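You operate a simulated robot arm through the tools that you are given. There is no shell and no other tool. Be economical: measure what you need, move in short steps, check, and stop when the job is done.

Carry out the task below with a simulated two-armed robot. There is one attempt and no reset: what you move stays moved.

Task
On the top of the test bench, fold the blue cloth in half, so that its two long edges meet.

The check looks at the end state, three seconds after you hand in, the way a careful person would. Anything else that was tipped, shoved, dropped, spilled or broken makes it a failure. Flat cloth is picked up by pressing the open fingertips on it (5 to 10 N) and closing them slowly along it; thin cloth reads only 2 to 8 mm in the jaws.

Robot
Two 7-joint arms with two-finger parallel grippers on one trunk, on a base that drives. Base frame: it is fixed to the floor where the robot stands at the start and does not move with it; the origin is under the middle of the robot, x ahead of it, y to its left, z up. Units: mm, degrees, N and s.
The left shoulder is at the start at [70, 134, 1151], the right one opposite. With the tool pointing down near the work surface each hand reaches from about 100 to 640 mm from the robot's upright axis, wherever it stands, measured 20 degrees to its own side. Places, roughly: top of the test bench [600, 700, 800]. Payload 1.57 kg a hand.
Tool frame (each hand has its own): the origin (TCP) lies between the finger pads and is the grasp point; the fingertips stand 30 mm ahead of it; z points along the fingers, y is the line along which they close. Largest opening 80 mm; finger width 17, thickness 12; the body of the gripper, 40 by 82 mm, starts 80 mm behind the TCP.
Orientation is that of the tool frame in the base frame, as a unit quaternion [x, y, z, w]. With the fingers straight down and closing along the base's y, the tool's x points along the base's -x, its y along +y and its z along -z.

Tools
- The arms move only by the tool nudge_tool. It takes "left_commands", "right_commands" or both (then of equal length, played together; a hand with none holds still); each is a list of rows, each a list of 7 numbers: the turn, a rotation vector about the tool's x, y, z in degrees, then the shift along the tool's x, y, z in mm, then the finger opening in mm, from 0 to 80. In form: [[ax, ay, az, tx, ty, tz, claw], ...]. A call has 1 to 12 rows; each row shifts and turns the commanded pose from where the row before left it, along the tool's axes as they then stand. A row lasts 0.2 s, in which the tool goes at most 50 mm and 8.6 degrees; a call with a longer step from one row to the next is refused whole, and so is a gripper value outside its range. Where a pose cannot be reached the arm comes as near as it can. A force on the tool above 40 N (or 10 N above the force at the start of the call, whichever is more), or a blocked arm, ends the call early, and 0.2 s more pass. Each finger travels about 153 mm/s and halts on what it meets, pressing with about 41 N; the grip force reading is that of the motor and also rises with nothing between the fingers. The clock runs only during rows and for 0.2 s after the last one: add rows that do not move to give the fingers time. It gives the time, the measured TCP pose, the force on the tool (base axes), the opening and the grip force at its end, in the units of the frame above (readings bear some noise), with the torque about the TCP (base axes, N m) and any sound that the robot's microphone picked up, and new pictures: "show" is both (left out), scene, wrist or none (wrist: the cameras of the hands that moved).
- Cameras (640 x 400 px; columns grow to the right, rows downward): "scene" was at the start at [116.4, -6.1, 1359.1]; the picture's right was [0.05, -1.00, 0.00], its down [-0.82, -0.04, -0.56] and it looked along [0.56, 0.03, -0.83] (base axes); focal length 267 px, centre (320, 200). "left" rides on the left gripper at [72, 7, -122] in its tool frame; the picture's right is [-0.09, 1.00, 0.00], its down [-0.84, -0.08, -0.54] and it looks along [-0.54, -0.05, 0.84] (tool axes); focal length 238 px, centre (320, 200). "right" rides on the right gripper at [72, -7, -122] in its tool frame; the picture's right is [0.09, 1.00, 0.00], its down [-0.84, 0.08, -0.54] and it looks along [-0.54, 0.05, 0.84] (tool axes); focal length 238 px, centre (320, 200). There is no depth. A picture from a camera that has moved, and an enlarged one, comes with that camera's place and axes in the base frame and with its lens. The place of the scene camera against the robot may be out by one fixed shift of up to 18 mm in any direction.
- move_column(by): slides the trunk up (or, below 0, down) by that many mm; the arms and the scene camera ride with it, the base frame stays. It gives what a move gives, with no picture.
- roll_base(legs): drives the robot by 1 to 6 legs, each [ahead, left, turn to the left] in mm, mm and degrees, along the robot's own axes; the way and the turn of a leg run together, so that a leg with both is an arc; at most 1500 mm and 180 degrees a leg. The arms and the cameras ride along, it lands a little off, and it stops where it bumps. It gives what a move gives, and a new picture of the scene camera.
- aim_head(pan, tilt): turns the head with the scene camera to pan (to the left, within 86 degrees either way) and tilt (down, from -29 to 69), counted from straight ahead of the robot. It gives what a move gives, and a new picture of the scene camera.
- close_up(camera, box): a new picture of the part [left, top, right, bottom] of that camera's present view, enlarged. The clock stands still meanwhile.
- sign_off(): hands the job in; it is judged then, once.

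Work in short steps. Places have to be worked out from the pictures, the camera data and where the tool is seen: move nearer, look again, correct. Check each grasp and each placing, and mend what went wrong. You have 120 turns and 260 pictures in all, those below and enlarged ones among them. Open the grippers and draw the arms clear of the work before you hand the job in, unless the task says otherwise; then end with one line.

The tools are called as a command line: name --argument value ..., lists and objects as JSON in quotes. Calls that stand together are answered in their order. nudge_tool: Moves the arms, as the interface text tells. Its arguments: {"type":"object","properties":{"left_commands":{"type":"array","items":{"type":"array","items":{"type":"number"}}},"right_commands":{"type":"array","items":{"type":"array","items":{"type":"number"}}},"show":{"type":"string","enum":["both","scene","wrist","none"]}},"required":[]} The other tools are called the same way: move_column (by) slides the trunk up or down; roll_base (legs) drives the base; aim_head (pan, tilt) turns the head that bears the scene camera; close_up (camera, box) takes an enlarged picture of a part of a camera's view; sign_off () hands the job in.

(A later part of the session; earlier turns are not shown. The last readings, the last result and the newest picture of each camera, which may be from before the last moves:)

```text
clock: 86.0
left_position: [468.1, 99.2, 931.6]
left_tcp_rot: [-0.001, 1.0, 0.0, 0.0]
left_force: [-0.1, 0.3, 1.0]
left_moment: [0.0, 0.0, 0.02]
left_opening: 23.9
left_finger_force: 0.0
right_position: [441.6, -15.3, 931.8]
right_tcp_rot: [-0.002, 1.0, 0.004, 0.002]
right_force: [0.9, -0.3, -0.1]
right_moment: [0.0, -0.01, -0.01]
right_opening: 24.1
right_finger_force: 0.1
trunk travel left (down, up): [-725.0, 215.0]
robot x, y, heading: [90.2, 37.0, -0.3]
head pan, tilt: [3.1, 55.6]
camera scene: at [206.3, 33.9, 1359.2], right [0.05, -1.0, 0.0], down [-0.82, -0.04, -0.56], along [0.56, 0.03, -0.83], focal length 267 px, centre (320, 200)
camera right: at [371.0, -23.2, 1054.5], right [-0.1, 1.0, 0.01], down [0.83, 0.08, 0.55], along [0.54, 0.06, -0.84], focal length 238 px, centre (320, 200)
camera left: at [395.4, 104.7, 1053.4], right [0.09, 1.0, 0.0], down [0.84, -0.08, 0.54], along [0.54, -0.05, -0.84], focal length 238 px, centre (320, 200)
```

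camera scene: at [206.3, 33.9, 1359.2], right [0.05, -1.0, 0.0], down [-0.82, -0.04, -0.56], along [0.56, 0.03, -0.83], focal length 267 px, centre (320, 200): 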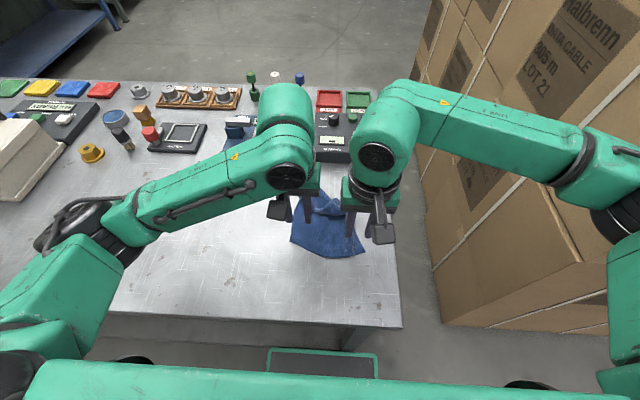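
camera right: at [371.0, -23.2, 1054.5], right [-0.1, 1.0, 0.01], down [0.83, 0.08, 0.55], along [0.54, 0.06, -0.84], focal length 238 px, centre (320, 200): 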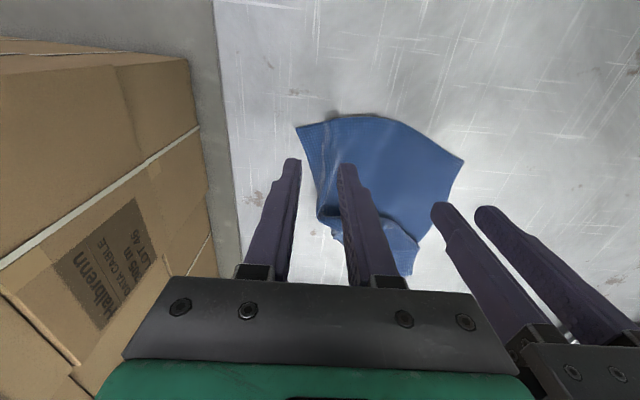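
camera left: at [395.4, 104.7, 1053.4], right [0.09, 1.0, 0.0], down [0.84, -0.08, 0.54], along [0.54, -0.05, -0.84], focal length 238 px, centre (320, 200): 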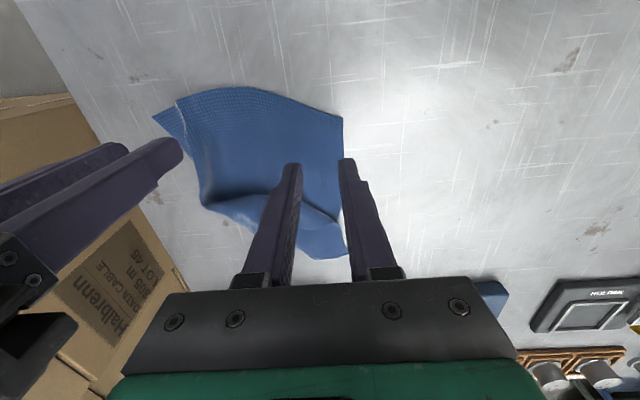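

Both hands fit without touching. Fine-adjusting over the corners and descending.

nudge_tool --right_commands '[[0, 0, 0, -1, 5, 15, 24], [0, 0, 0, 0, 0, 15, 24], [0, 0, 0, 0, 0, 14, 24], [0, 0, 0, 0, 0, 0, 24]]' --left_commands '[[0, 0, 0, 8, -1, 15, 24], [0, 0, 0, 0, 0, 15, 24], [0, 0, 0, 0, 0, 14, 24], [0, 0, 0, 0, 0, 0, 24]]' --show "none"

close_up --camera "right" --box '[240, 80, 400, 200]'

close_up --camera "left" --box '[240, 80, 400, 200]'

```text
clock: 87.0
left_position: [460.5, 96.3, 886.8]
left_tcp_rot: [0.0, 1.0, 0.001, 0.0]
left_force: [-0.9, -0.8, -0.4]
left_moment: [-0.01, 0.0, 0.02]
left_opening: 23.9
left_finger_force: 0.0
right_position: [444.6, -8.8, 888.2]
right_tcp_rot: [-0.002, 1.0, 0.003, 0.003]
right_force: [0.1, 0.3, 1.0]
right_moment: [0.0, -0.07, 0.01]
right_opening: 24.1
right_finger_force: 0.0
trunk travel left (down, up): [-725.0, 215.0]
robot x, y, heading: [88.8, 44.4, 0.1]
head pan, tilt: [3.1, 55.6]
```

```text
3.33 times, centred on (320, 140) of right
camera zoom: at [372.6, -18.3, 1009.9], right [-0.1, 1.0, 0.01], down [0.83, 0.08, 0.55], along [0.54, 0.06, -0.84], focal length 794 px, centre (320, 400)
```

zoom: 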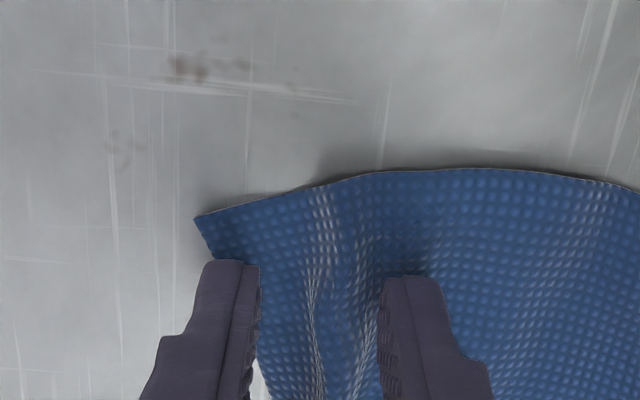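

```text
3.33 times, centred on (320, 140) of left
camera zoom: at [388.3, 103.5, 1009.4], right [0.09, 1.0, 0.0], down [0.84, -0.08, 0.54], along [0.54, -0.05, -0.84], focal length 794 px, centre (320, 400)
```

zoom: 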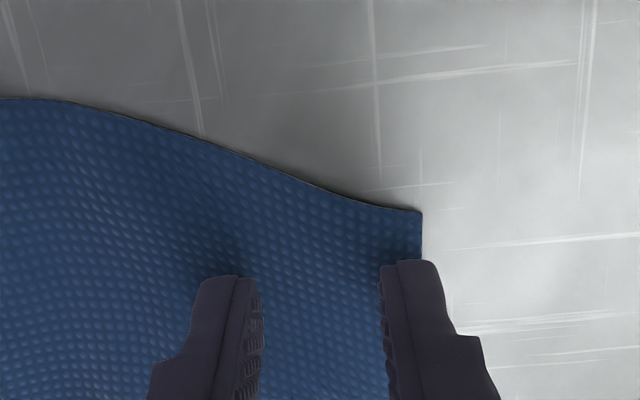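

Good. Small inward shift, then down toward contact.

nudge_tool --right_commands '[[0, 0, 0, 5, 5, 0, 24], [0, 0, 0, 0, 0, 2.5, 24], [0, 0, 0, 0, 0, 2.5, 24], [0, 0, 0, 0, 0, 0.5, 24], [0, 0, 0, 0, 0, 0, 24]]' --left_commands '[[0, 0, 0, 4, -4, 0, 24], [0, 0, 0, 0, 0, 2, 24], [0, 0, 0, 0, 0, 2, 24], [0, 0, 0, 0, 0, 0.5, 24], [0, 0, 0, 0, 0, 0, 24]]' --show "none"

```text
clock: 88.2
left_position: [457.3, 92.8, 882.7]
left_tcp_rot: [0.001, 1.0, 0.0, 0.0]
left_force: [-0.3, 0.1, -0.6]
left_moment: [-0.02, 0.0, 0.0]
left_opening: 24.1
left_finger_force: 0.0
right_position: [437.6, -5.4, 881.5]
right_tcp_rot: [-0.002, 1.0, 0.004, 0.003]
right_force: [-0.1, 0.2, 0.8]
right_moment: [-0.02, -0.02, 0.03]
right_opening: 24.0
right_finger_force: 0.1
trunk travel left (down, up): [-725.0, 215.0]
robot x, y, heading: [89.5, 41.1, 0.0]
head pan, tilt: [3.1, 55.6]
```

nudge_tool --right_commands '[[0, 0, 0, 0, 0, 1, 24], [0, 0, 0, 0, 0, 0, 24], [0, 0, 0, 0, 0, 0, 24]]' --left_commands '[[0, 0, 0, 0, 0, 1, 24], [0, 0, 0, 0, 0, 0.8, 24], [0, 0, 0, 0, 0, 0, 24]]' --show "none"

```text
clock: 89.0
left_position: [455.2, 93.6, 881.7]
left_tcp_rot: [-0.001, 1.0, 0.0, 0.0]
left_force: [0.1, -0.9, 1.3]
left_moment: [0.01, 0.0, -0.03]
left_opening: 24.0
left_finger_force: 0.1
right_position: [438.8, -6.2, 882.7]
right_tcp_rot: [-0.003, 1.0, 0.004, 0.003]
right_force: [-0.7, 0.1, 3.9]
right_moment: [-0.06, 0.01, 0.0]
right_opening: 23.7
right_finger_force: 0.0
trunk travel left (down, up): [-725.0, 215.0]
robot x, y, heading: [92.1, 38.6, -0.1]
head pan, tilt: [3.1, 55.6]
```

Slightly more pressure on both (right +0.6, left +1), then close slowly.

nudge_tool --right_commands '[[0, 0, 0, 0, 0, 0.6, 24], [0, 0, 0, 0, 0, 0, 24], [0, 0, 0, 0, 0, 0, 21], [0, 0, 0, 0, 0, 0, 18], [0, 0, 0, 0, 0, 0, 15], [0, 0, 0, 0, 0, 0, 12], [0, 0, 0, 0, 0, 0, 9], [0, 0, 0, 0, 0, 0, 6], [0, 0, 0, 0, 0, 0, 3], [0, 0, 0, 0, 0, 0, 0], [0, 0, 0, 0, 0, 0, 0]]' --left_commands '[[0, 0, 0, 0, 0, 1, 24], [0, 0, 0, 0, 0, 0, 24], [0, 0, 0, 0, 0, 0, 21], [0, 0, 0, 0, 0, 0, 18], [0, 0, 0, 0, 0, 0, 15], [0, 0, 0, 0, 0, 0, 12], [0, 0, 0, 0, 0, 0, 9], [0, 0, 0, 0, 0, 0, 6], [0, 0, 0, 0, 0, 0, 3], [0, 0, 0, 0, 0, 0, 0], [0, 0, 0, 0, 0, 0, 0]]' --show "wrist"

```text
clock: 91.3
left_position: [453.5, 92.0, 880.9]
left_tcp_rot: [0.001, 1.0, 0.0, 0.001]
left_force: [-0.5, -11.8, 9.1]
left_moment: [-0.32, 0.04, 0.09]
left_opening: 2.3
left_finger_force: 23.8
right_position: [436.8, -3.2, 880.8]
right_tcp_rot: [-0.004, 1.0, 0.005, 0.003]
right_force: [0.5, 12.0, 6.7]
right_moment: [0.38, -0.08, -0.02]
right_opening: 2.8
right_finger_force: 23.9
trunk travel left (down, up): [-725.0, 215.0]
robot x, y, heading: [93.6, 37.4, 0.1]
head pan, tilt: [3.1, 55.6]
camera right: at [365.8, -13.2, 1004.3], right [-0.1, 1.0, 0.01], down [0.83, 0.08, 0.55], along [0.55, 0.06, -0.84], focal length 238 px, centre (320, 200)
camera left: at [381.9, 99.4, 1003.2], right [0.09, 1.0, 0.0], down [0.84, -0.08, 0.54], along [0.54, -0.05, -0.84], focal length 238 px, centre (320, 200)
```

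right: 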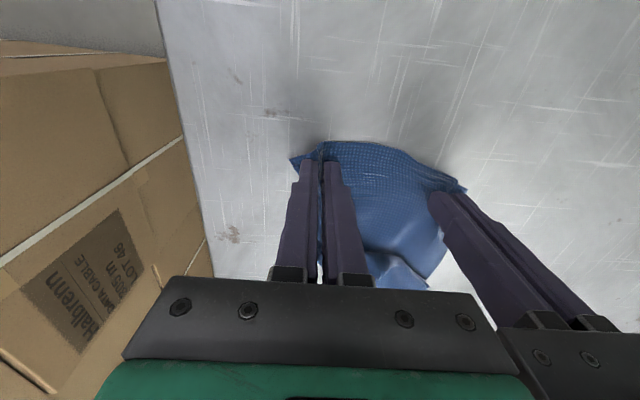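
left: 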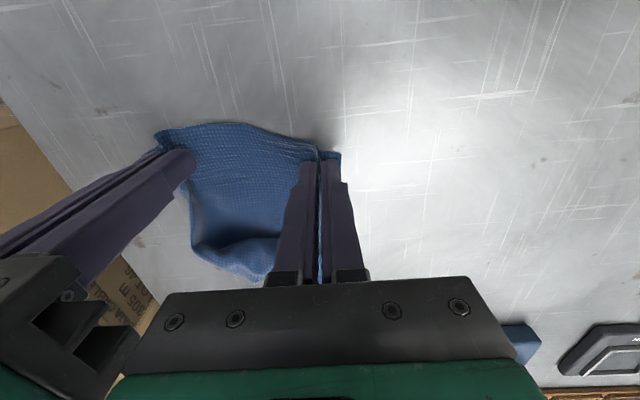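

Both corners are gripped (cloth is taut between the hands). Lifting straight up, easing the tension slightly.

nudge_tool --right_commands '[[0, 0, 0, 0, 2, -8, 0], [0, 0, 0, 0, 1, -15, 0], [0, 0, 0, 0, 0, -20, 0], [0, 0, 0, 0, 0, -20, 0], [0, 0, 0, 0, 0, -20, 0], [0, 0, 0, 0, 0, -22, 0], [0, 0, 0, 0, 0, -22, 0], [0, 0, 0, 0, 0, -22, 0], [0, 0, 0, 0, 0, -22, 0], [0, 0, 0, 0, 0, -22, 0], [0, 0, 0, 0, 0, -22, 0], [0, 0, 0, 0, 0, 0, 0]]' --left_commands '[[0, 0, 0, 8, -2, -8, 0], [0, 0, 0, 8, -1, -15, 0], [0, 0, 0, 0, 0, -20, 0], [0, 0, 0, 0, 0, -20, 0], [0, 0, 0, 0, 0, -20, 0], [0, 0, 0, 0, 0, -22, 0], [0, 0, 0, 0, 0, -22, 0], [0, 0, 0, 0, 0, -22, 0], [0, 0, 0, 0, 0, -22, 0], [0, 0, 0, 0, 0, -22, 0], [0, 0, 0, 0, 0, -22, 0], [0, 0, 0, 0, 0, 0, 0]]'

```text
clock: 94.0
left_position: [440.6, 89.4, 1096.9]
left_tcp_rot: [0.0, 1.0, 0.0, -0.001]
left_force: [1.2, -3.4, -0.3]
left_moment: [-0.1, 0.0, 0.05]
left_opening: 1.7
left_finger_force: 23.5
right_position: [437.9, -3.5, 1096.9]
right_tcp_rot: [-0.001, 1.0, 0.003, 0.002]
right_force: [-0.9, 3.9, 0.5]
right_moment: [0.13, 0.0, -0.03]
right_opening: 2.2
right_finger_force: 23.6
trunk travel left (down, up): [-725.0, 215.0]
robot x, y, heading: [89.3, 35.5, -0.2]
head pan, tilt: [3.1, 55.6]
camera scene: at [207.0, 33.3, 1359.1], right [0.05, -1.0, 0.0], down [-0.82, -0.04, -0.56], along [0.56, 0.03, -0.83], focal length 267 px, centre (320, 200)
camera right: at [366.3, -11.6, 1218.8], right [-0.1, 1.0, 0.01], down [0.83, 0.08, 0.55], along [0.54, 0.06, -0.84], focal length 238 px, centre (320, 200)
camera left: at [368.6, 96.8, 1218.3], right [0.09, 1.0, 0.0], down [0.84, -0.08, 0.54], along [0.54, -0.05, -0.84], focal length 238 px, centre (320, 200)
```

scene: 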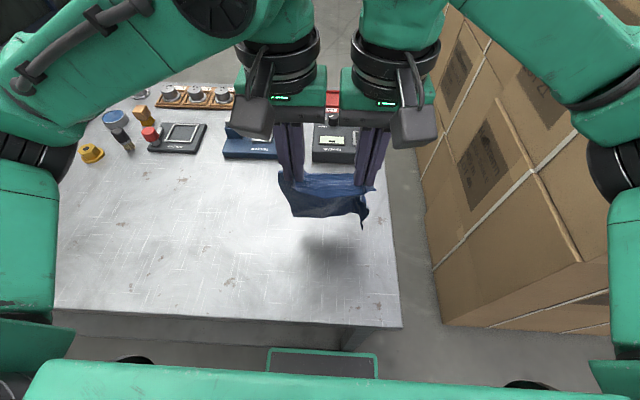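
right: 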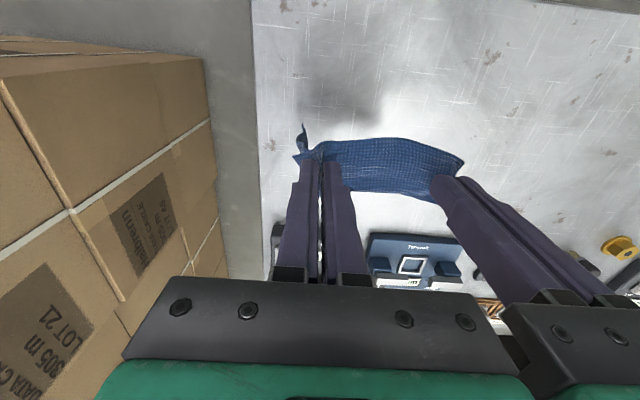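
left: 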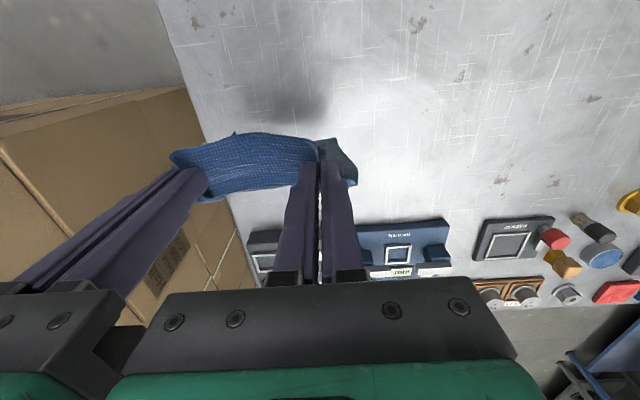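

The cloth hangs in the air. Let me see whether it has fallen open.

close_up --camera "scene" --box '[250, 140, 410, 260]'

```text
3.33 times, centred on (330, 200) of scene
camera zoom: at [207.0, 33.3, 1359.1], right [0.05, -1.0, 0.0], down [-0.82, -0.04, -0.56], along [0.56, 0.03, -0.83], focal length 888 px, centre (287, 200)
```

zoom: 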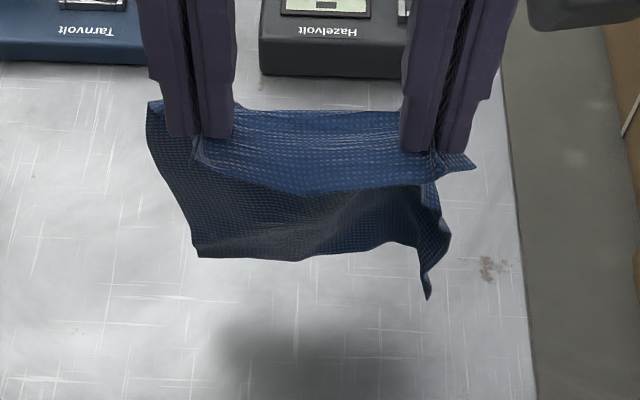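

It hasn't fully dropped open yet. I'll wait a moment and give it a gentle up-down shake.

nudge_tool --right_commands '[[0, 0, 0, 0, 0, -15, 0], [0, 0, 0, 0, 0, 20, 0], [0, 0, 0, 0, 0, -25, 0], [0, 0, 0, 0, 0, 20, 0], [0, 0, 0, 0, 0, -25, 0], [0, 0, 0, 0, 0, 0, 0], [0, 0, 0, 0, 0, 0, 0], [0, 0, 0, 0, 0, 0, 0], [0, 0, 0, 0, 0, 0, 0], [0, 0, 0, 0, 0, 0, 0]]' --left_commands '[[0, 0, 0, 0, 0, -15, 0], [0, 0, 0, 0, 0, 20, 0], [0, 0, 0, 0, 0, -25, 0], [0, 0, 0, 0, 0, 20, 0], [0, 0, 0, 0, 0, -25, 0], [0, 0, 0, 0, 0, 0, 0], [0, 0, 0, 0, 0, 0, 0], [0, 0, 0, 0, 0, 0, 0], [0, 0, 0, 0, 0, 0, 0], [0, 0, 0, 0, 0, 0, 0]]' --show "none"

close_up --camera "scene" --box '[250, 130, 410, 270]'

```text
clock: 96.2
left_position: [440.6, 90.8, 1121.3]
left_tcp_rot: [0.0, 1.0, 0.001, 0.001]
left_force: [1.3, -5.1, -0.5]
left_moment: [-0.11, 0.0, 0.02]
left_opening: 1.8
left_finger_force: 23.4
right_position: [436.4, -4.4, 1119.0]
right_tcp_rot: [-0.002, 1.0, 0.004, 0.002]
right_force: [0.6, 4.9, -0.2]
right_moment: [0.16, 0.03, 0.02]
right_opening: 2.1
right_finger_force: 23.8
trunk travel left (down, up): [-725.0, 215.0]
robot x, y, heading: [92.2, 36.6, 0.2]
head pan, tilt: [3.1, 55.6]
```

```text
2.86 times, centred on (330, 200) of scene
camera zoom: at [206.9, 33.3, 1359.1], right [0.05, -1.0, 0.0], down [-0.82, -0.04, -0.56], along [0.56, 0.03, -0.83], focal length 762 px, centre (291, 200)
```

zoom: 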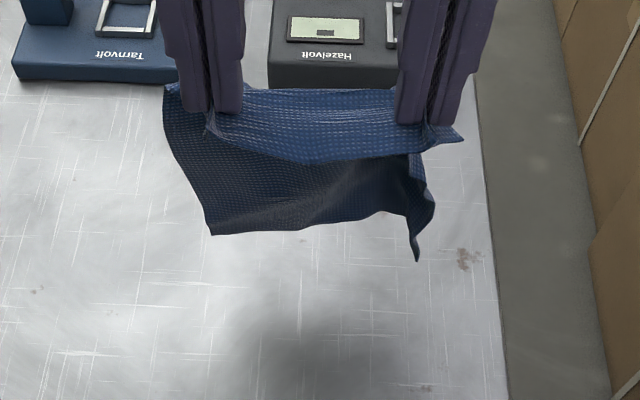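

The cloth appears to be hanging open now, its far edge tilted slightly forward. I'll shift forward 85 mm and lower until the far edge nears the bench, then lay it down by moving back toward the robot.

nudge_tool --right_commands '[[0, 0, 0, -11, 0, 5, 0], [0, 0, 0, -11, 0, 5, 0], [0, 0, 0, -11, 0, 5, 0], [0, 0, 0, -11, 0, 5, 0], [0, 0, 0, -11, 0, 5, 0], [0, 0, 0, -11, 0, 5, 0], [0, 0, 0, -10, 0, 5, 0], [0, 0, 0, -9, 0, 5, 0], [0, 0, 0, 0, 0, 0, 0], [0, 0, 0, 0, 0, 0, 0]]' --left_commands '[[0, 0, 0, -11, 0, 5, 0], [0, 0, 0, -11, 0, 5, 0], [0, 0, 0, -11, 0, 5, 0], [0, 0, 0, -11, 0, 5, 0], [0, 0, 0, -11, 0, 5, 0], [0, 0, 0, -11, 0, 5, 0], [0, 0, 0, -10, 0, 5, 0], [0, 0, 0, -9, 0, 5, 0], [0, 0, 0, 0, 0, 0, 0], [0, 0, 0, 0, 0, 0, 0]]' --show "wrist"

close_up --camera "scene" --box '[250, 110, 410, 250]'

```text
clock: 98.3
left_position: [524.3, 90.0, 1081.1]
left_tcp_rot: [-0.001, 1.0, 0.0, 0.0]
left_force: [-0.1, -3.8, -0.7]
left_moment: [-0.1, -0.01, 0.06]
left_opening: 1.8
left_finger_force: 23.5
right_position: [523.4, -3.3, 1080.8]
right_tcp_rot: [-0.002, 1.0, 0.004, 0.003]
right_force: [-0.2, 3.1, -0.3]
right_moment: [0.1, 0.02, 0.01]
right_opening: 2.2
right_finger_force: 23.0
trunk travel left (down, up): [-725.0, 215.0]
robot x, y, heading: [89.7, 40.8, 0.1]
head pan, tilt: [3.1, 55.6]
camera right: at [451.3, -11.6, 1203.4], right [-0.1, 1.0, 0.01], down [0.83, 0.08, 0.55], along [0.54, 0.06, -0.84], focal length 238 px, centre (320, 200)
camera left: at [452.8, 96.5, 1202.5], right [0.09, 1.0, 0.0], down [0.84, -0.08, 0.54], along [0.54, -0.05, -0.84], focal length 238 px, centre (320, 200)
```

right: 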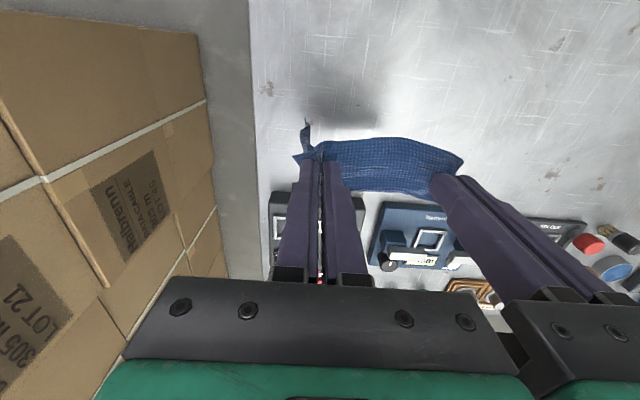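
left: 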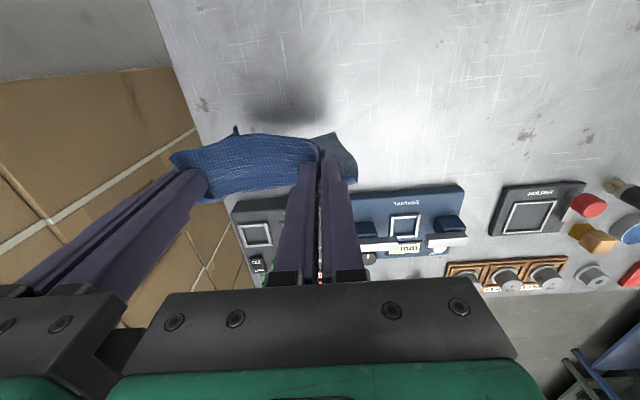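

```text
2.86 times, centred on (330, 180) of scene
camera zoom: at [206.7, 33.4, 1359.1], right [0.05, -1.0, 0.0], down [-0.82, -0.04, -0.56], along [0.56, 0.03, -0.83], focal length 762 px, centre (291, 257)
```

zoom: 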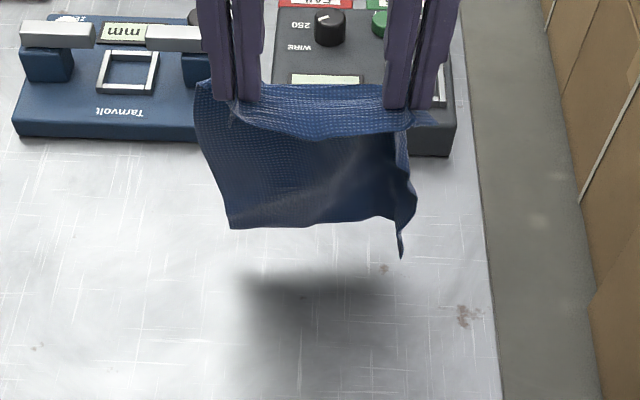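

I'll lower gradually and watch where the cloth and its shadow meet to judge its hanging length.

nudge_tool --right_commands '[[0, 0, 0, 0, 0, 15, 0], [0, 0, 0, 0, 0, 15, 0], [0, 0, 0, 0, 0, 15, 0], [0, 0, 0, 0, 0, 15, 0], [0, 0, 0, 0, 0, 0, 0]]' --left_commands '[[0, 0, 0, 0, 0, 15, 0], [0, 0, 0, 0, 0, 15, 0], [0, 0, 0, 0, 0, 15, 0], [0, 0, 0, 0, 0, 15, 0], [0, 0, 0, 0, 0, 0, 0]]' --show "none"

close_up --camera "scene" --box '[250, 110, 410, 250]'

```text
clock: 99.5
left_position: [524.0, 88.8, 1020.4]
left_tcp_rot: [0.001, 1.0, 0.001, 0.0]
left_force: [0.6, -3.3, -1.1]
left_moment: [-0.12, 0.04, 0.05]
left_opening: 1.9
left_finger_force: 23.9
right_position: [523.2, -2.7, 1020.8]
right_tcp_rot: [-0.001, 1.0, 0.004, 0.003]
right_force: [-0.3, 1.9, 0.5]
right_moment: [0.09, 0.0, 0.0]
right_opening: 2.1
right_finger_force: 23.8
trunk travel left (down, up): [-725.0, 215.0]
robot x, y, heading: [90.3, 41.7, 0.3]
head pan, tilt: [3.1, 55.6]
```

```text
2.86 times, centred on (330, 180) of scene
camera zoom: at [206.5, 33.4, 1359.2], right [0.05, -1.0, 0.0], down [-0.82, -0.04, -0.56], along [0.56, 0.03, -0.83], focal length 762 px, centre (291, 257)
```

zoom: 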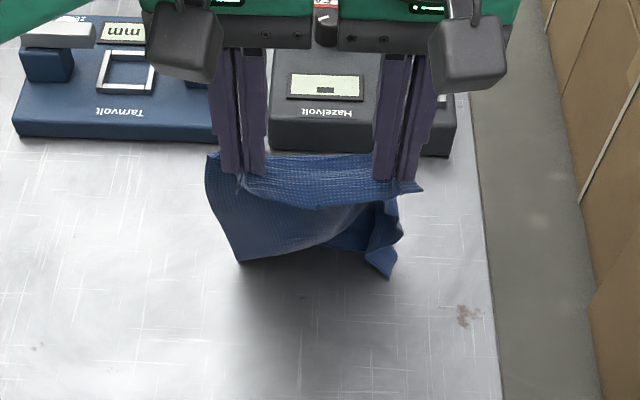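

The lower edge seems to be touching the bench. I'll lay it down, lowering while drawing back toward the robot.

nudge_tool --right_commands '[[0, 0, 0, 5, 0, 10, 0], [0, 0, 0, 8, 0, 12, 0], [0, 0, 0, 10, 0, 12, 0], [0, 0, 0, 10, 0, 12, 0], [0, 0, 0, 11, 0, 12, 0], [0, 0, 0, 12, 0, 12, 0], [0, 0, 0, 12, 0, 12, 0], [0, 0, 0, 0, 0, 0, 0]]' --left_commands '[[0, 0, 0, 5, 0, 10, 0], [0, 0, 0, 8, 0, 12, 0], [0, 0, 0, 10, 0, 12, 0], [0, 0, 0, 10, 0, 12, 0], [0, 0, 0, 11, 0, 12, 0], [0, 0, 0, 12, 0, 12, 0], [0, 0, 0, 12, 0, 12, 0], [0, 0, 0, 0, 0, 0, 0]]' --show "wrist"

close_up --camera "scene" --box '[240, 110, 400, 270]'

```text
clock: 101.3
left_position: [456.5, 91.1, 938.6]
left_tcp_rot: [0.0, 1.0, 0.0, 0.0]
left_force: [0.2, -2.9, -0.5]
left_moment: [-0.09, -0.01, -0.01]
left_opening: 2.1
left_finger_force: 23.8
right_position: [455.1, -3.2, 938.5]
right_tcp_rot: [-0.001, 1.0, 0.004, 0.003]
right_force: [-0.4, 4.2, -0.1]
right_moment: [0.05, 0.03, -0.03]
right_opening: 2.2
right_finger_force: 23.4
trunk travel left (down, up): [-725.0, 215.0]
robot x, y, heading: [90.0, 40.3, 0.1]
head pan, tilt: [3.1, 55.6]
camera right: at [384.1, -11.0, 1060.9], right [-0.1, 1.0, 0.01], down [0.83, 0.08, 0.55], along [0.54, 0.06, -0.84], focal length 238 px, centre (320, 200)
camera left: at [384.3, 96.9, 1060.9], right [0.09, 1.0, 0.0], down [0.84, -0.08, 0.54], along [0.54, -0.05, -0.84], focal length 238 px, centre (320, 200)
```

right: 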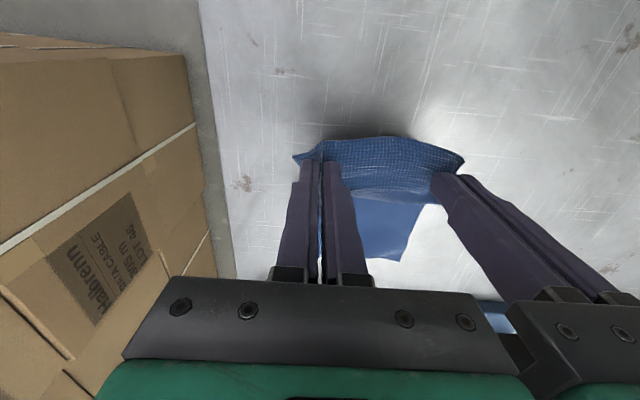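
left: 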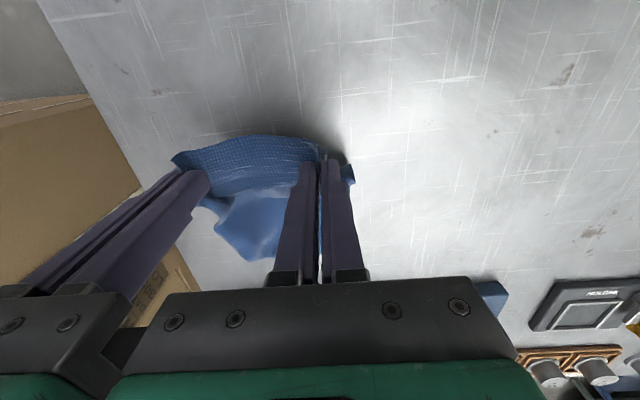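

```text
2.50 times, centred on (320, 190) of scene
camera zoom: at [207.0, 33.3, 1359.1], right [0.05, -1.0, 0.0], down [-0.82, -0.04, -0.56], along [0.56, 0.03, -0.83], focal length 666 px, centre (320, 225)
```

zoom: 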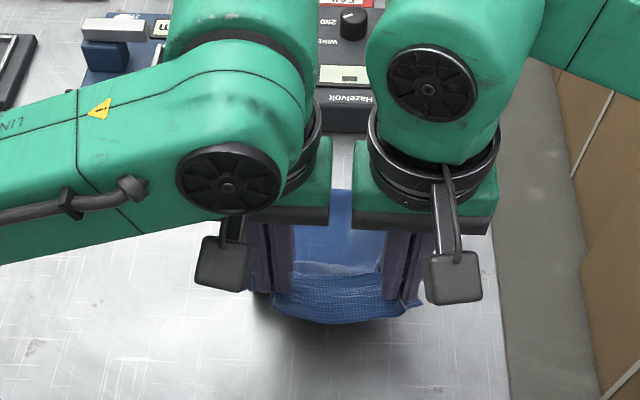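

The far part is laid out ahead (far-left corner ≈ (601,117)). Continuing down and back.

nudge_tool --right_commands '[[0, 0, 0, 9, 0, 9, 0], [0, 0, 0, 9, 0, 9, 0], [0, 0, 0, 9, -1, 9, 0], [0, 0, 0, 9, -2, 9, 0], [0, 0, 0, 9, -3, 8, 0], [0, 0, 0, 9, -3, 6, 0], [0, 0, 0, 0, 0, 0, 0]]' --left_commands '[[0, 0, 0, 9, 0, 9, 0], [0, 0, 0, 9, 0, 9, 0], [0, 0, 0, 9, 1, 9, 0], [0, 0, 0, 9, 2, 9, 0], [0, 0, 0, 9, 3, 8, 0], [0, 0, 0, 9, 3, 6, 0], [0, 0, 0, 0, 0, 0, 0]]' --show "wrist"

```text
clock: 103.0
left_position: [401.4, 97.1, 889.6]
left_tcp_rot: [-0.001, 1.0, -0.005, 0.001]
left_force: [1.5, -32.1, 0.0]
left_moment: [-1.0, -0.04, 0.13]
left_opening: 2.1
left_finger_force: 24.3
right_position: [402.1, -9.0, 888.8]
right_tcp_rot: [-0.003, 1.0, 0.008, 0.003]
right_force: [-1.2, 30.9, -0.7]
right_moment: [0.97, 0.06, 0.04]
right_opening: 2.2
right_finger_force: 23.4
trunk travel left (down, up): [-725.0, 215.0]
robot x, y, heading: [90.4, 35.6, 0.3]
head pan, tilt: [3.1, 55.6]
camera right: at [330.3, -19.3, 1011.0], right [-0.1, 1.0, 0.02], down [0.83, 0.07, 0.55], along [0.54, 0.07, -0.84], focal length 238 px, centre (320, 200)
camera left: at [330.8, 104.6, 1010.6], right [0.09, 1.0, -0.01], down [0.84, -0.07, 0.54], along [0.54, -0.06, -0.84], focal length 238 px, centre (320, 200)
```

right: 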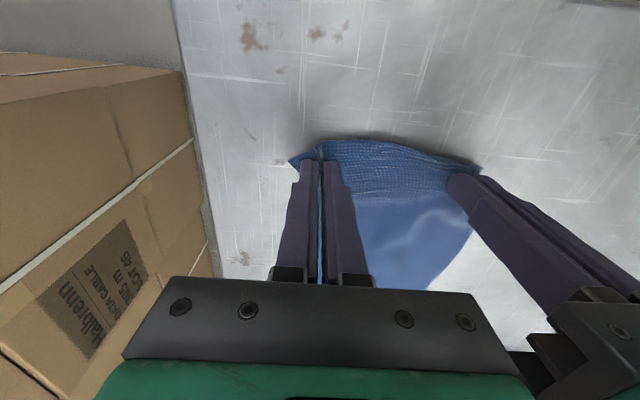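
left: 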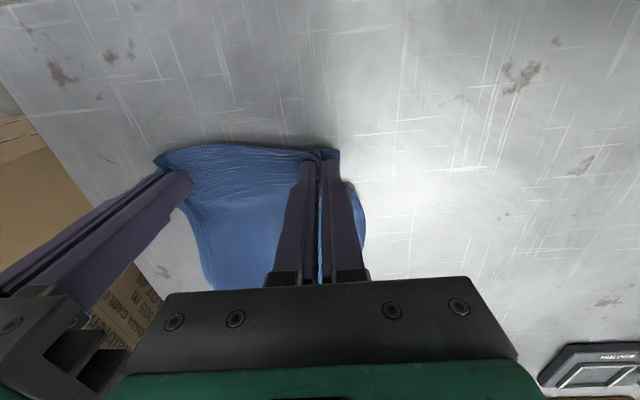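

The cloth is laid out with the near edge taut. Ease the tension, lower, release, and withdraw to look.

nudge_tool --right_commands '[[0, 0, 0, 0, 5, 3, 0], [0, 0, 0, 0, 3, 1, 0], [0, 0, 0, 0, 0, 0, 8], [0, 0, 0, 0, 0, 0, 16], [0, 0, 0, 0, 0, 0, 24], [0, 0, 0, 0, 0, -15, 24], [0, 0, 0, 0, -5, -25, 24], [0, 0, 0, 0, -40, -25, 24], [0, 0, 0, 0, -45, 0, 24], [0, 0, 0, 0, -40, 0, 24], [0, 0, 0, 0, 0, 0, 24]]' --left_commands '[[0, 0, 0, 0, -5, 3, 0], [0, 0, 0, 0, -3, 1, 0], [0, 0, 0, 0, 0, 0, 8], [0, 0, 0, 0, 0, 0, 16], [0, 0, 0, 0, 0, 0, 24], [0, 0, 0, 0, 0, -15, 24], [0, 0, 0, 0, 5, -25, 24], [0, 0, 0, -10, 40, -25, 24], [0, 0, 0, -10, 45, 0, 24], [0, 0, 0, 0, 45, 0, 24], [0, 0, 0, 0, 0, 0, 24]]'

close_up --camera "scene" --box '[230, 130, 400, 300]'

```text
clock: 105.3
left_position: [435.3, 190.9, 949.2]
left_tcp_rot: [0.0, 1.0, 0.0, 0.0]
left_force: [-0.8, -1.3, 0.5]
left_moment: [-0.01, 0.02, -0.01]
left_opening: 24.0
left_finger_force: 0.0
left hand out of reach, approached as far as the arm can: row 9
right_position: [401.4, -133.7, 948.3]
right_tcp_rot: [-0.002, 1.0, 0.003, 0.002]
right_force: [0.2, 0.1, -0.4]
right_moment: [0.01, -0.01, -0.01]
right_opening: 23.6
right_finger_force: 0.1
trunk travel left (down, up): [-725.0, 215.0]
robot x, y, heading: [91.7, 38.9, -0.3]
head pan, tilt: [3.1, 55.6]
camera scene: at [207.2, 33.2, 1359.1], right [0.05, -1.0, 0.0], down [-0.82, -0.04, -0.56], along [0.56, 0.03, -0.83], focal length 267 px, centre (320, 200)
camera right: at [330.2, -142.6, 1072.2], right [-0.1, 1.0, 0.01], down [0.83, 0.08, 0.55], along [0.54, 0.06, -0.84], focal length 238 px, centre (320, 200)
camera left: at [362.8, 198.0, 1071.3], right [0.09, 1.0, 0.0], down [0.84, -0.08, 0.54], along [0.54, -0.05, -0.84], focal length 238 px, centre (320, 200)
```

scene: 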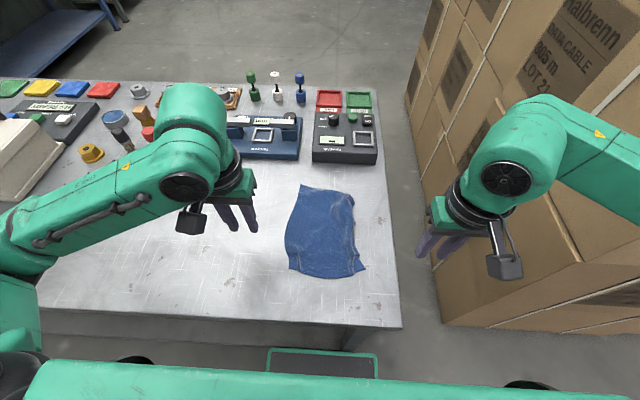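
right: 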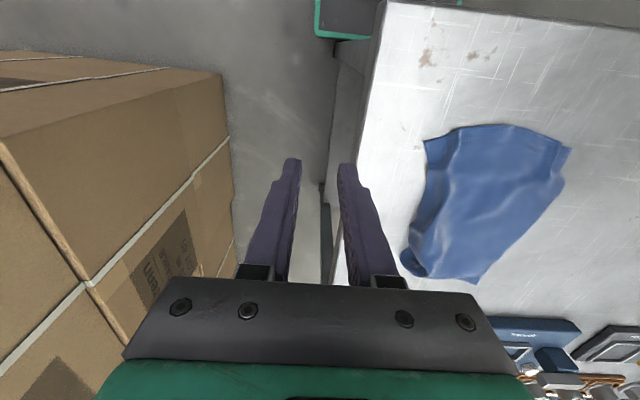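
left: 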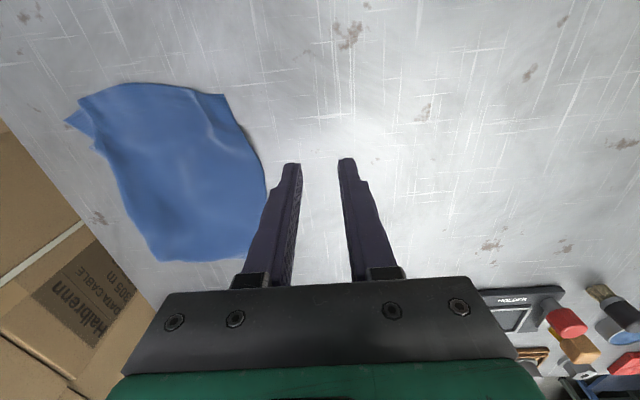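

```text
2.35 times, centred on (315, 215) of scene
camera zoom: at [207.2, 33.2, 1359.1], right [0.05, -1.0, 0.0], down [-0.82, -0.04, -0.56], along [0.56, 0.03, -0.83], focal length 627 px, centre (332, 165)
```

zoom: 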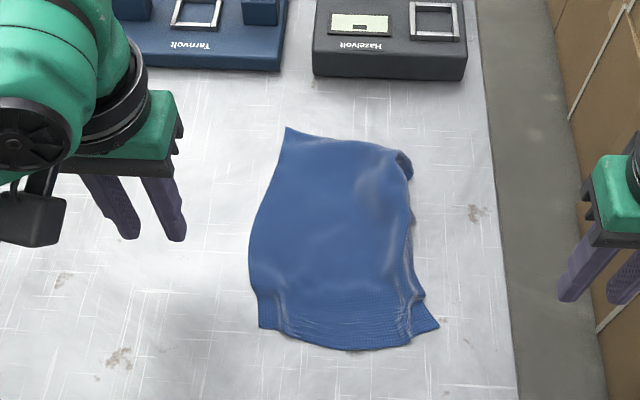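

Very good: the cloth is flat again except for a small roll under at the far right. I'll back the base 40 mm for better left-arm room, then pick up the left long edge with both hands.

roll_base --legs '[[-40, 0, 0]]'

```text
clock: 106.2
left_position: [397.8, 191.4, 947.2]
left_tcp_rot: [0.0, 1.0, 0.0, -0.002]
left_force: [0.3, 0.5, -0.5]
left_moment: [0.01, 0.01, 0.03]
left_opening: 24.0
left_finger_force: 0.0
right_position: [364.6, -134.9, 947.7]
right_tcp_rot: [-0.001, 1.0, 0.004, 0.001]
right_force: [-0.2, 0.2, -0.4]
right_moment: [-0.02, 0.01, 0.0]
right_opening: 23.8
right_finger_force: 0.0
trunk travel left (down, up): [-725.0, 215.0]
robot x, y, heading: [50.2, 38.4, -0.1]
head pan, tilt: [3.1, 55.6]
camera scene: at [171.2, 33.6, 1358.7], right [0.05, -1.0, 0.0], down [-0.83, -0.04, -0.56], along [0.56, 0.03, -0.83], focal length 267 px, centre (320, 200)
```

scene: 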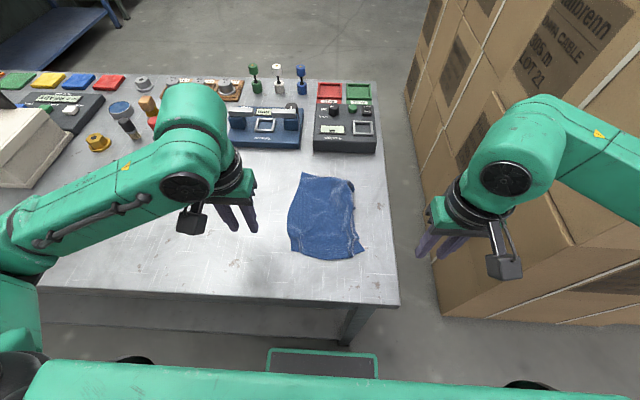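

Moving the right hand over the far-left corner and the left hand over the near-left corner.

nudge_tool --right_commands '[[0, 0, 0, -32, 32, 0, 24], [0, 0, 0, -32, 32, 0, 24], [0, 0, 0, -32, 32, 0, 24], [0, 0, 0, -32, 32, 0, 24], [0, 0, 0, -32, 32, 0, 24], [0, 0, 0, -32, 32, 5, 24], [0, 0, 0, -29, 31, 10, 24], [0, 0, 0, 0, 0, 10, 24], [0, 0, 0, 0, 0, 0, 24]]' --left_commands '[[0, 0, 0, 0, 0, 0, 24], [0, 0, 0, 0, 0, 0, 24], [0, 0, 0, 0, 0, 0, 24], [0, 0, 0, 0, 0, 0, 24], [0, 0, 0, -3, -25, 5, 24], [0, 0, 0, -3, -25, 5, 24], [0, 0, 0, -2, -25, 5, 24], [0, 0, 0, -2, -22, 8, 24], [0, 0, 0, 0, 0, 0, 24]]' --show "wrist"

```text
clock: 108.2
left_position: [406.5, 95.1, 926.3]
left_tcp_rot: [0.0, 1.0, 0.0, -0.001]
left_force: [-0.6, 1.2, -0.1]
left_moment: [0.0, 0.0, -0.02]
left_opening: 24.0
left_finger_force: 0.0
right_position: [583.1, 92.6, 926.8]
right_tcp_rot: [-0.002, 1.0, 0.003, 0.002]
right_force: [-0.3, 0.3, -0.7]
right_moment: [0.01, 0.0, 0.01]
right_opening: 24.0
right_finger_force: 0.1
trunk travel left (down, up): [-725.0, 215.0]
robot x, y, heading: [49.4, 40.8, -0.0]
head pan, tilt: [3.1, 55.6]
camera right: at [511.1, 83.6, 1049.9], right [-0.1, 1.0, 0.01], down [0.83, 0.08, 0.55], along [0.54, 0.06, -0.84], focal length 238 px, centre (320, 200)
camera left: at [333.8, 100.5, 1048.4], right [0.09, 1.0, 0.0], down [0.84, -0.08, 0.54], along [0.54, -0.05, -0.84], focal length 238 px, centre (320, 200)
```

right: 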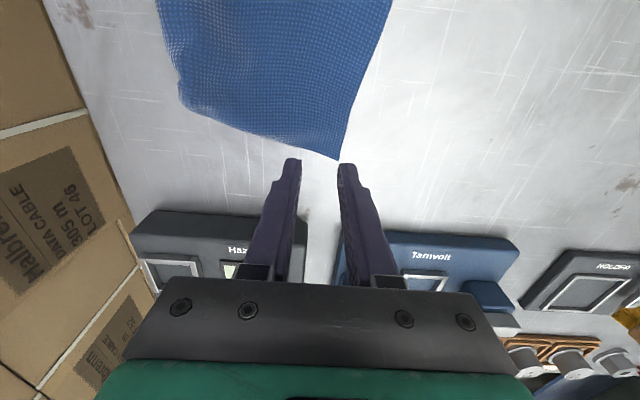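
left: 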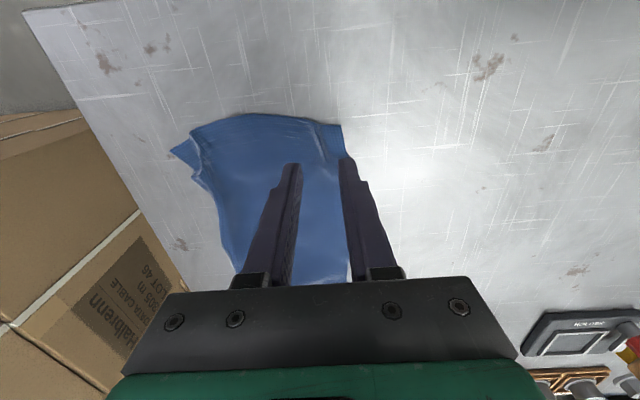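

Corners: far-left (592,111), near-left (388,115). Adjusting and descending.

nudge_tool --right_commands '[[0, 0, 0, 11, 1, 13, 24], [0, 0, 0, 0, 0, 13, 24], [0, 0, 0, 0, 0, 13, 24], [0, 0, 0, 0, 0, 0, 24]]' --left_commands '[[0, 0, 0, 4, -2, 13, 24], [0, 0, 0, 0, 0, 13, 24], [0, 0, 0, 0, 0, 13, 24], [0, 0, 0, 0, 0, 0, 24]]' --show "none"

close_up --camera "right" --box '[240, 80, 400, 200]'

close_up --camera "left" --box '[240, 80, 400, 200]'

```text
clock: 109.2
left_position: [402.0, 92.0, 886.7]
left_tcp_rot: [0.0, 1.0, 0.0, 0.0]
left_force: [-0.1, 0.3, 0.4]
left_moment: [-0.02, -0.01, 0.0]
left_opening: 24.2
left_finger_force: 0.1
right_position: [571.7, 91.6, 888.0]
right_tcp_rot: [-0.003, 1.0, 0.003, 0.002]
right_force: [-0.2, 0.1, -0.7]
right_moment: [0.0, -0.01, 0.0]
right_opening: 24.0
right_finger_force: 0.0
trunk travel left (down, up): [-725.0, 215.0]
robot x, y, heading: [52.5, 42.9, -0.1]
head pan, tilt: [3.1, 55.6]
```

```text
3.33 times, centred on (320, 140) of right
camera zoom: at [500.2, 83.4, 1010.4], right [-0.1, 1.0, 0.01], down [0.83, 0.08, 0.55], along [0.54, 0.06, -0.84], focal length 794 px, centre (320, 400)
```

zoom: 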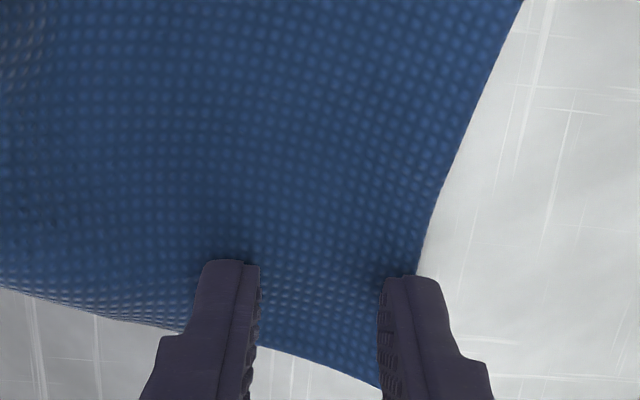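

```text
3.33 times, centred on (320, 140) of left
camera zoom: at [329.7, 98.0, 1009.1], right [0.09, 1.0, 0.0], down [0.84, -0.08, 0.54], along [0.54, -0.05, -0.84], focal length 794 px, centre (320, 400)
```

zoom: 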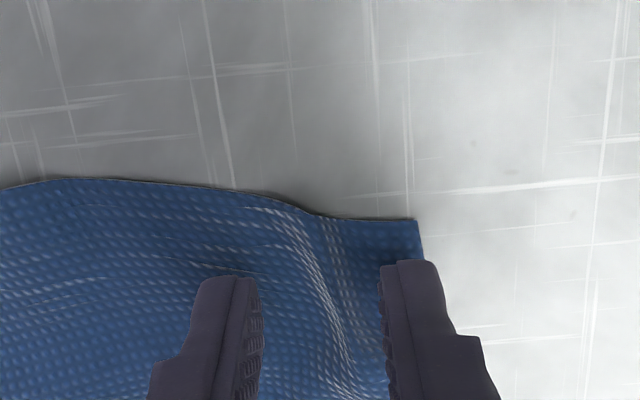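

Small shifts, then down to contact.

nudge_tool --right_commands '[[0, 0, 0, 5, -4, 0, 24], [0, 0, 0, 0, 0, 3, 24], [0, 0, 0, 0, 0, 2, 24], [0, 0, 0, 0, 0, 1.5, 24], [0, 0, 0, 0, 0, 0, 24]]' --left_commands '[[0, 0, 0, 1, -3, 0, 24], [0, 0, 0, 0, 0, 2, 24], [0, 0, 0, 0, 0, 2, 24], [0, 0, 0, 0, 0, 1.3, 24], [0, 0, 0, 0, 0, 0, 24]]' --show "none"

```text
clock: 110.4
left_position: [399.5, 89.3, 881.7]
left_tcp_rot: [0.0, 1.0, 0.0, 0.0]
left_force: [0.7, 0.6, 0.2]
left_moment: [-0.02, 0.01, -0.02]
left_opening: 23.9
left_finger_force: 0.2
right_position: [566.7, 87.9, 881.9]
right_tcp_rot: [-0.001, 1.0, 0.004, 0.003]
right_force: [-0.1, -0.4, 0.8]
right_moment: [0.01, 0.01, 0.0]
right_opening: 24.0
right_finger_force: 0.1
trunk travel left (down, up): [-725.0, 215.0]
robot x, y, heading: [50.6, 36.2, 0.1]
head pan, tilt: [3.1, 55.6]
```

nudge_tool --right_commands '[[0, 0, 0, 0, 0, 1, 24], [0, 0, 0, 0, 0, 0.6, 24], [0, 0, 0, 0, 0, 0, 24]]' --left_commands '[[0, 0, 0, 0, 0, 1, 24], [0, 0, 0, 0, 0, 0.8, 24], [0, 0, 0, 0, 0, 0, 24]]' --show "none"

```text
clock: 111.2
left_position: [398.3, 89.4, 881.3]
left_tcp_rot: [0.0, 1.0, 0.0, 0.002]
left_force: [1.5, -0.2, 10.3]
left_moment: [0.13, -0.04, -0.03]
left_opening: 24.3
left_finger_force: 0.0
right_position: [565.8, 88.2, 881.2]
right_tcp_rot: [-0.002, 1.0, 0.004, 0.004]
right_force: [1.9, 0.5, 8.3]
right_moment: [-0.03, -0.07, 0.0]
right_opening: 23.8
right_finger_force: 0.1
trunk travel left (down, up): [-725.0, 215.0]
robot x, y, heading: [51.4, 40.7, 0.1]
head pan, tilt: [3.1, 55.6]
```

8–10 N on both. Closing slowly.

nudge_tool --right_commands '[[0, 0, 0, 0, 0, 0, 21], [0, 0, 0, 0, 0, 0, 18], [0, 0, 0, 0, 0, 0, 15], [0, 0, 0, 0, 0, 0, 12], [0, 0, 0, 0, 0, 0, 9], [0, 0, 0, 0, 0, 0, 6], [0, 0, 0, 0, 0, 0, 3], [0, 0, 0, 0, 0, 0, 0], [0, 0, 0, 0, 0, 0, 0], [0, 0, 0, 0, 0, -10, 0], [0, 0, 0, 0, 0, -10, 0], [0, 0, 0, 0, 0, 0, 0]]' --left_commands '[[0, 0, 0, 0, 0, 0, 21], [0, 0, 0, 0, 0, 0, 18], [0, 0, 0, 0, 0, 0, 15], [0, 0, 0, 0, 0, 0, 12], [0, 0, 0, 0, 0, 0, 9], [0, 0, 0, 0, 0, 0, 6], [0, 0, 0, 0, 0, 0, 3], [0, 0, 0, 0, 0, 0, 0], [0, 0, 0, 0, 0, 0, 0], [0, 0, 0, 0, 0, -10, 0], [0, 0, 0, 0, 0, -10, 0], [0, 0, 0, 0, 0, 0, 0]]' --show "wrist"

```text
clock: 113.8
left_position: [399.7, 89.1, 899.2]
left_tcp_rot: [0.0, 1.0, 0.0, -0.001]
left_force: [0.1, 0.6, 0.2]
left_moment: [0.01, -0.01, 0.0]
left_opening: 2.3
left_finger_force: 23.6
right_position: [567.7, 87.7, 900.1]
right_tcp_rot: [-0.001, 1.0, 0.003, 0.002]
right_force: [-0.2, 0.1, 0.2]
right_moment: [-0.01, 0.05, 0.02]
right_opening: 1.9
right_finger_force: 23.4
trunk travel left (down, up): [-725.0, 215.0]
robot x, y, heading: [51.8, 40.9, -0.3]
head pan, tilt: [3.1, 55.6]
camera right: at [495.4, 79.4, 1022.4], right [-0.1, 1.0, 0.01], down [0.83, 0.08, 0.55], along [0.54, 0.06, -0.84], focal length 238 px, centre (320, 200)
camera left: at [328.7, 95.8, 1022.0], right [0.09, 1.0, 0.0], down [0.84, -0.08, 0.54], along [0.54, -0.05, -0.84], focal length 238 px, centre (320, 200)
```

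right: 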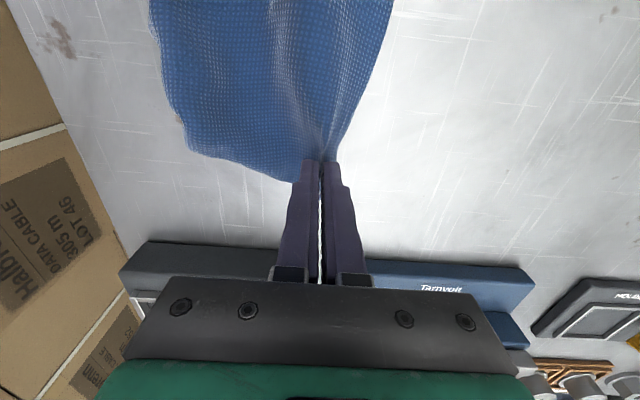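
left: 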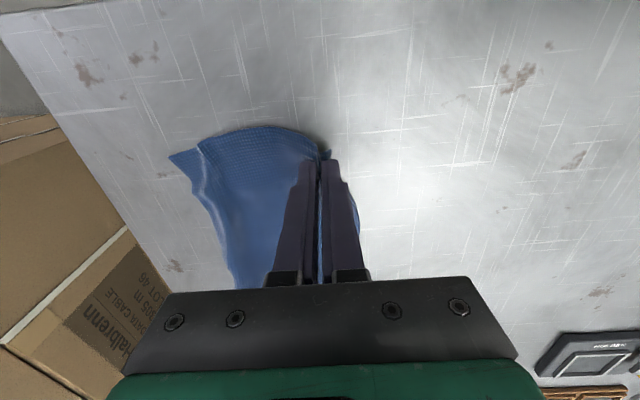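

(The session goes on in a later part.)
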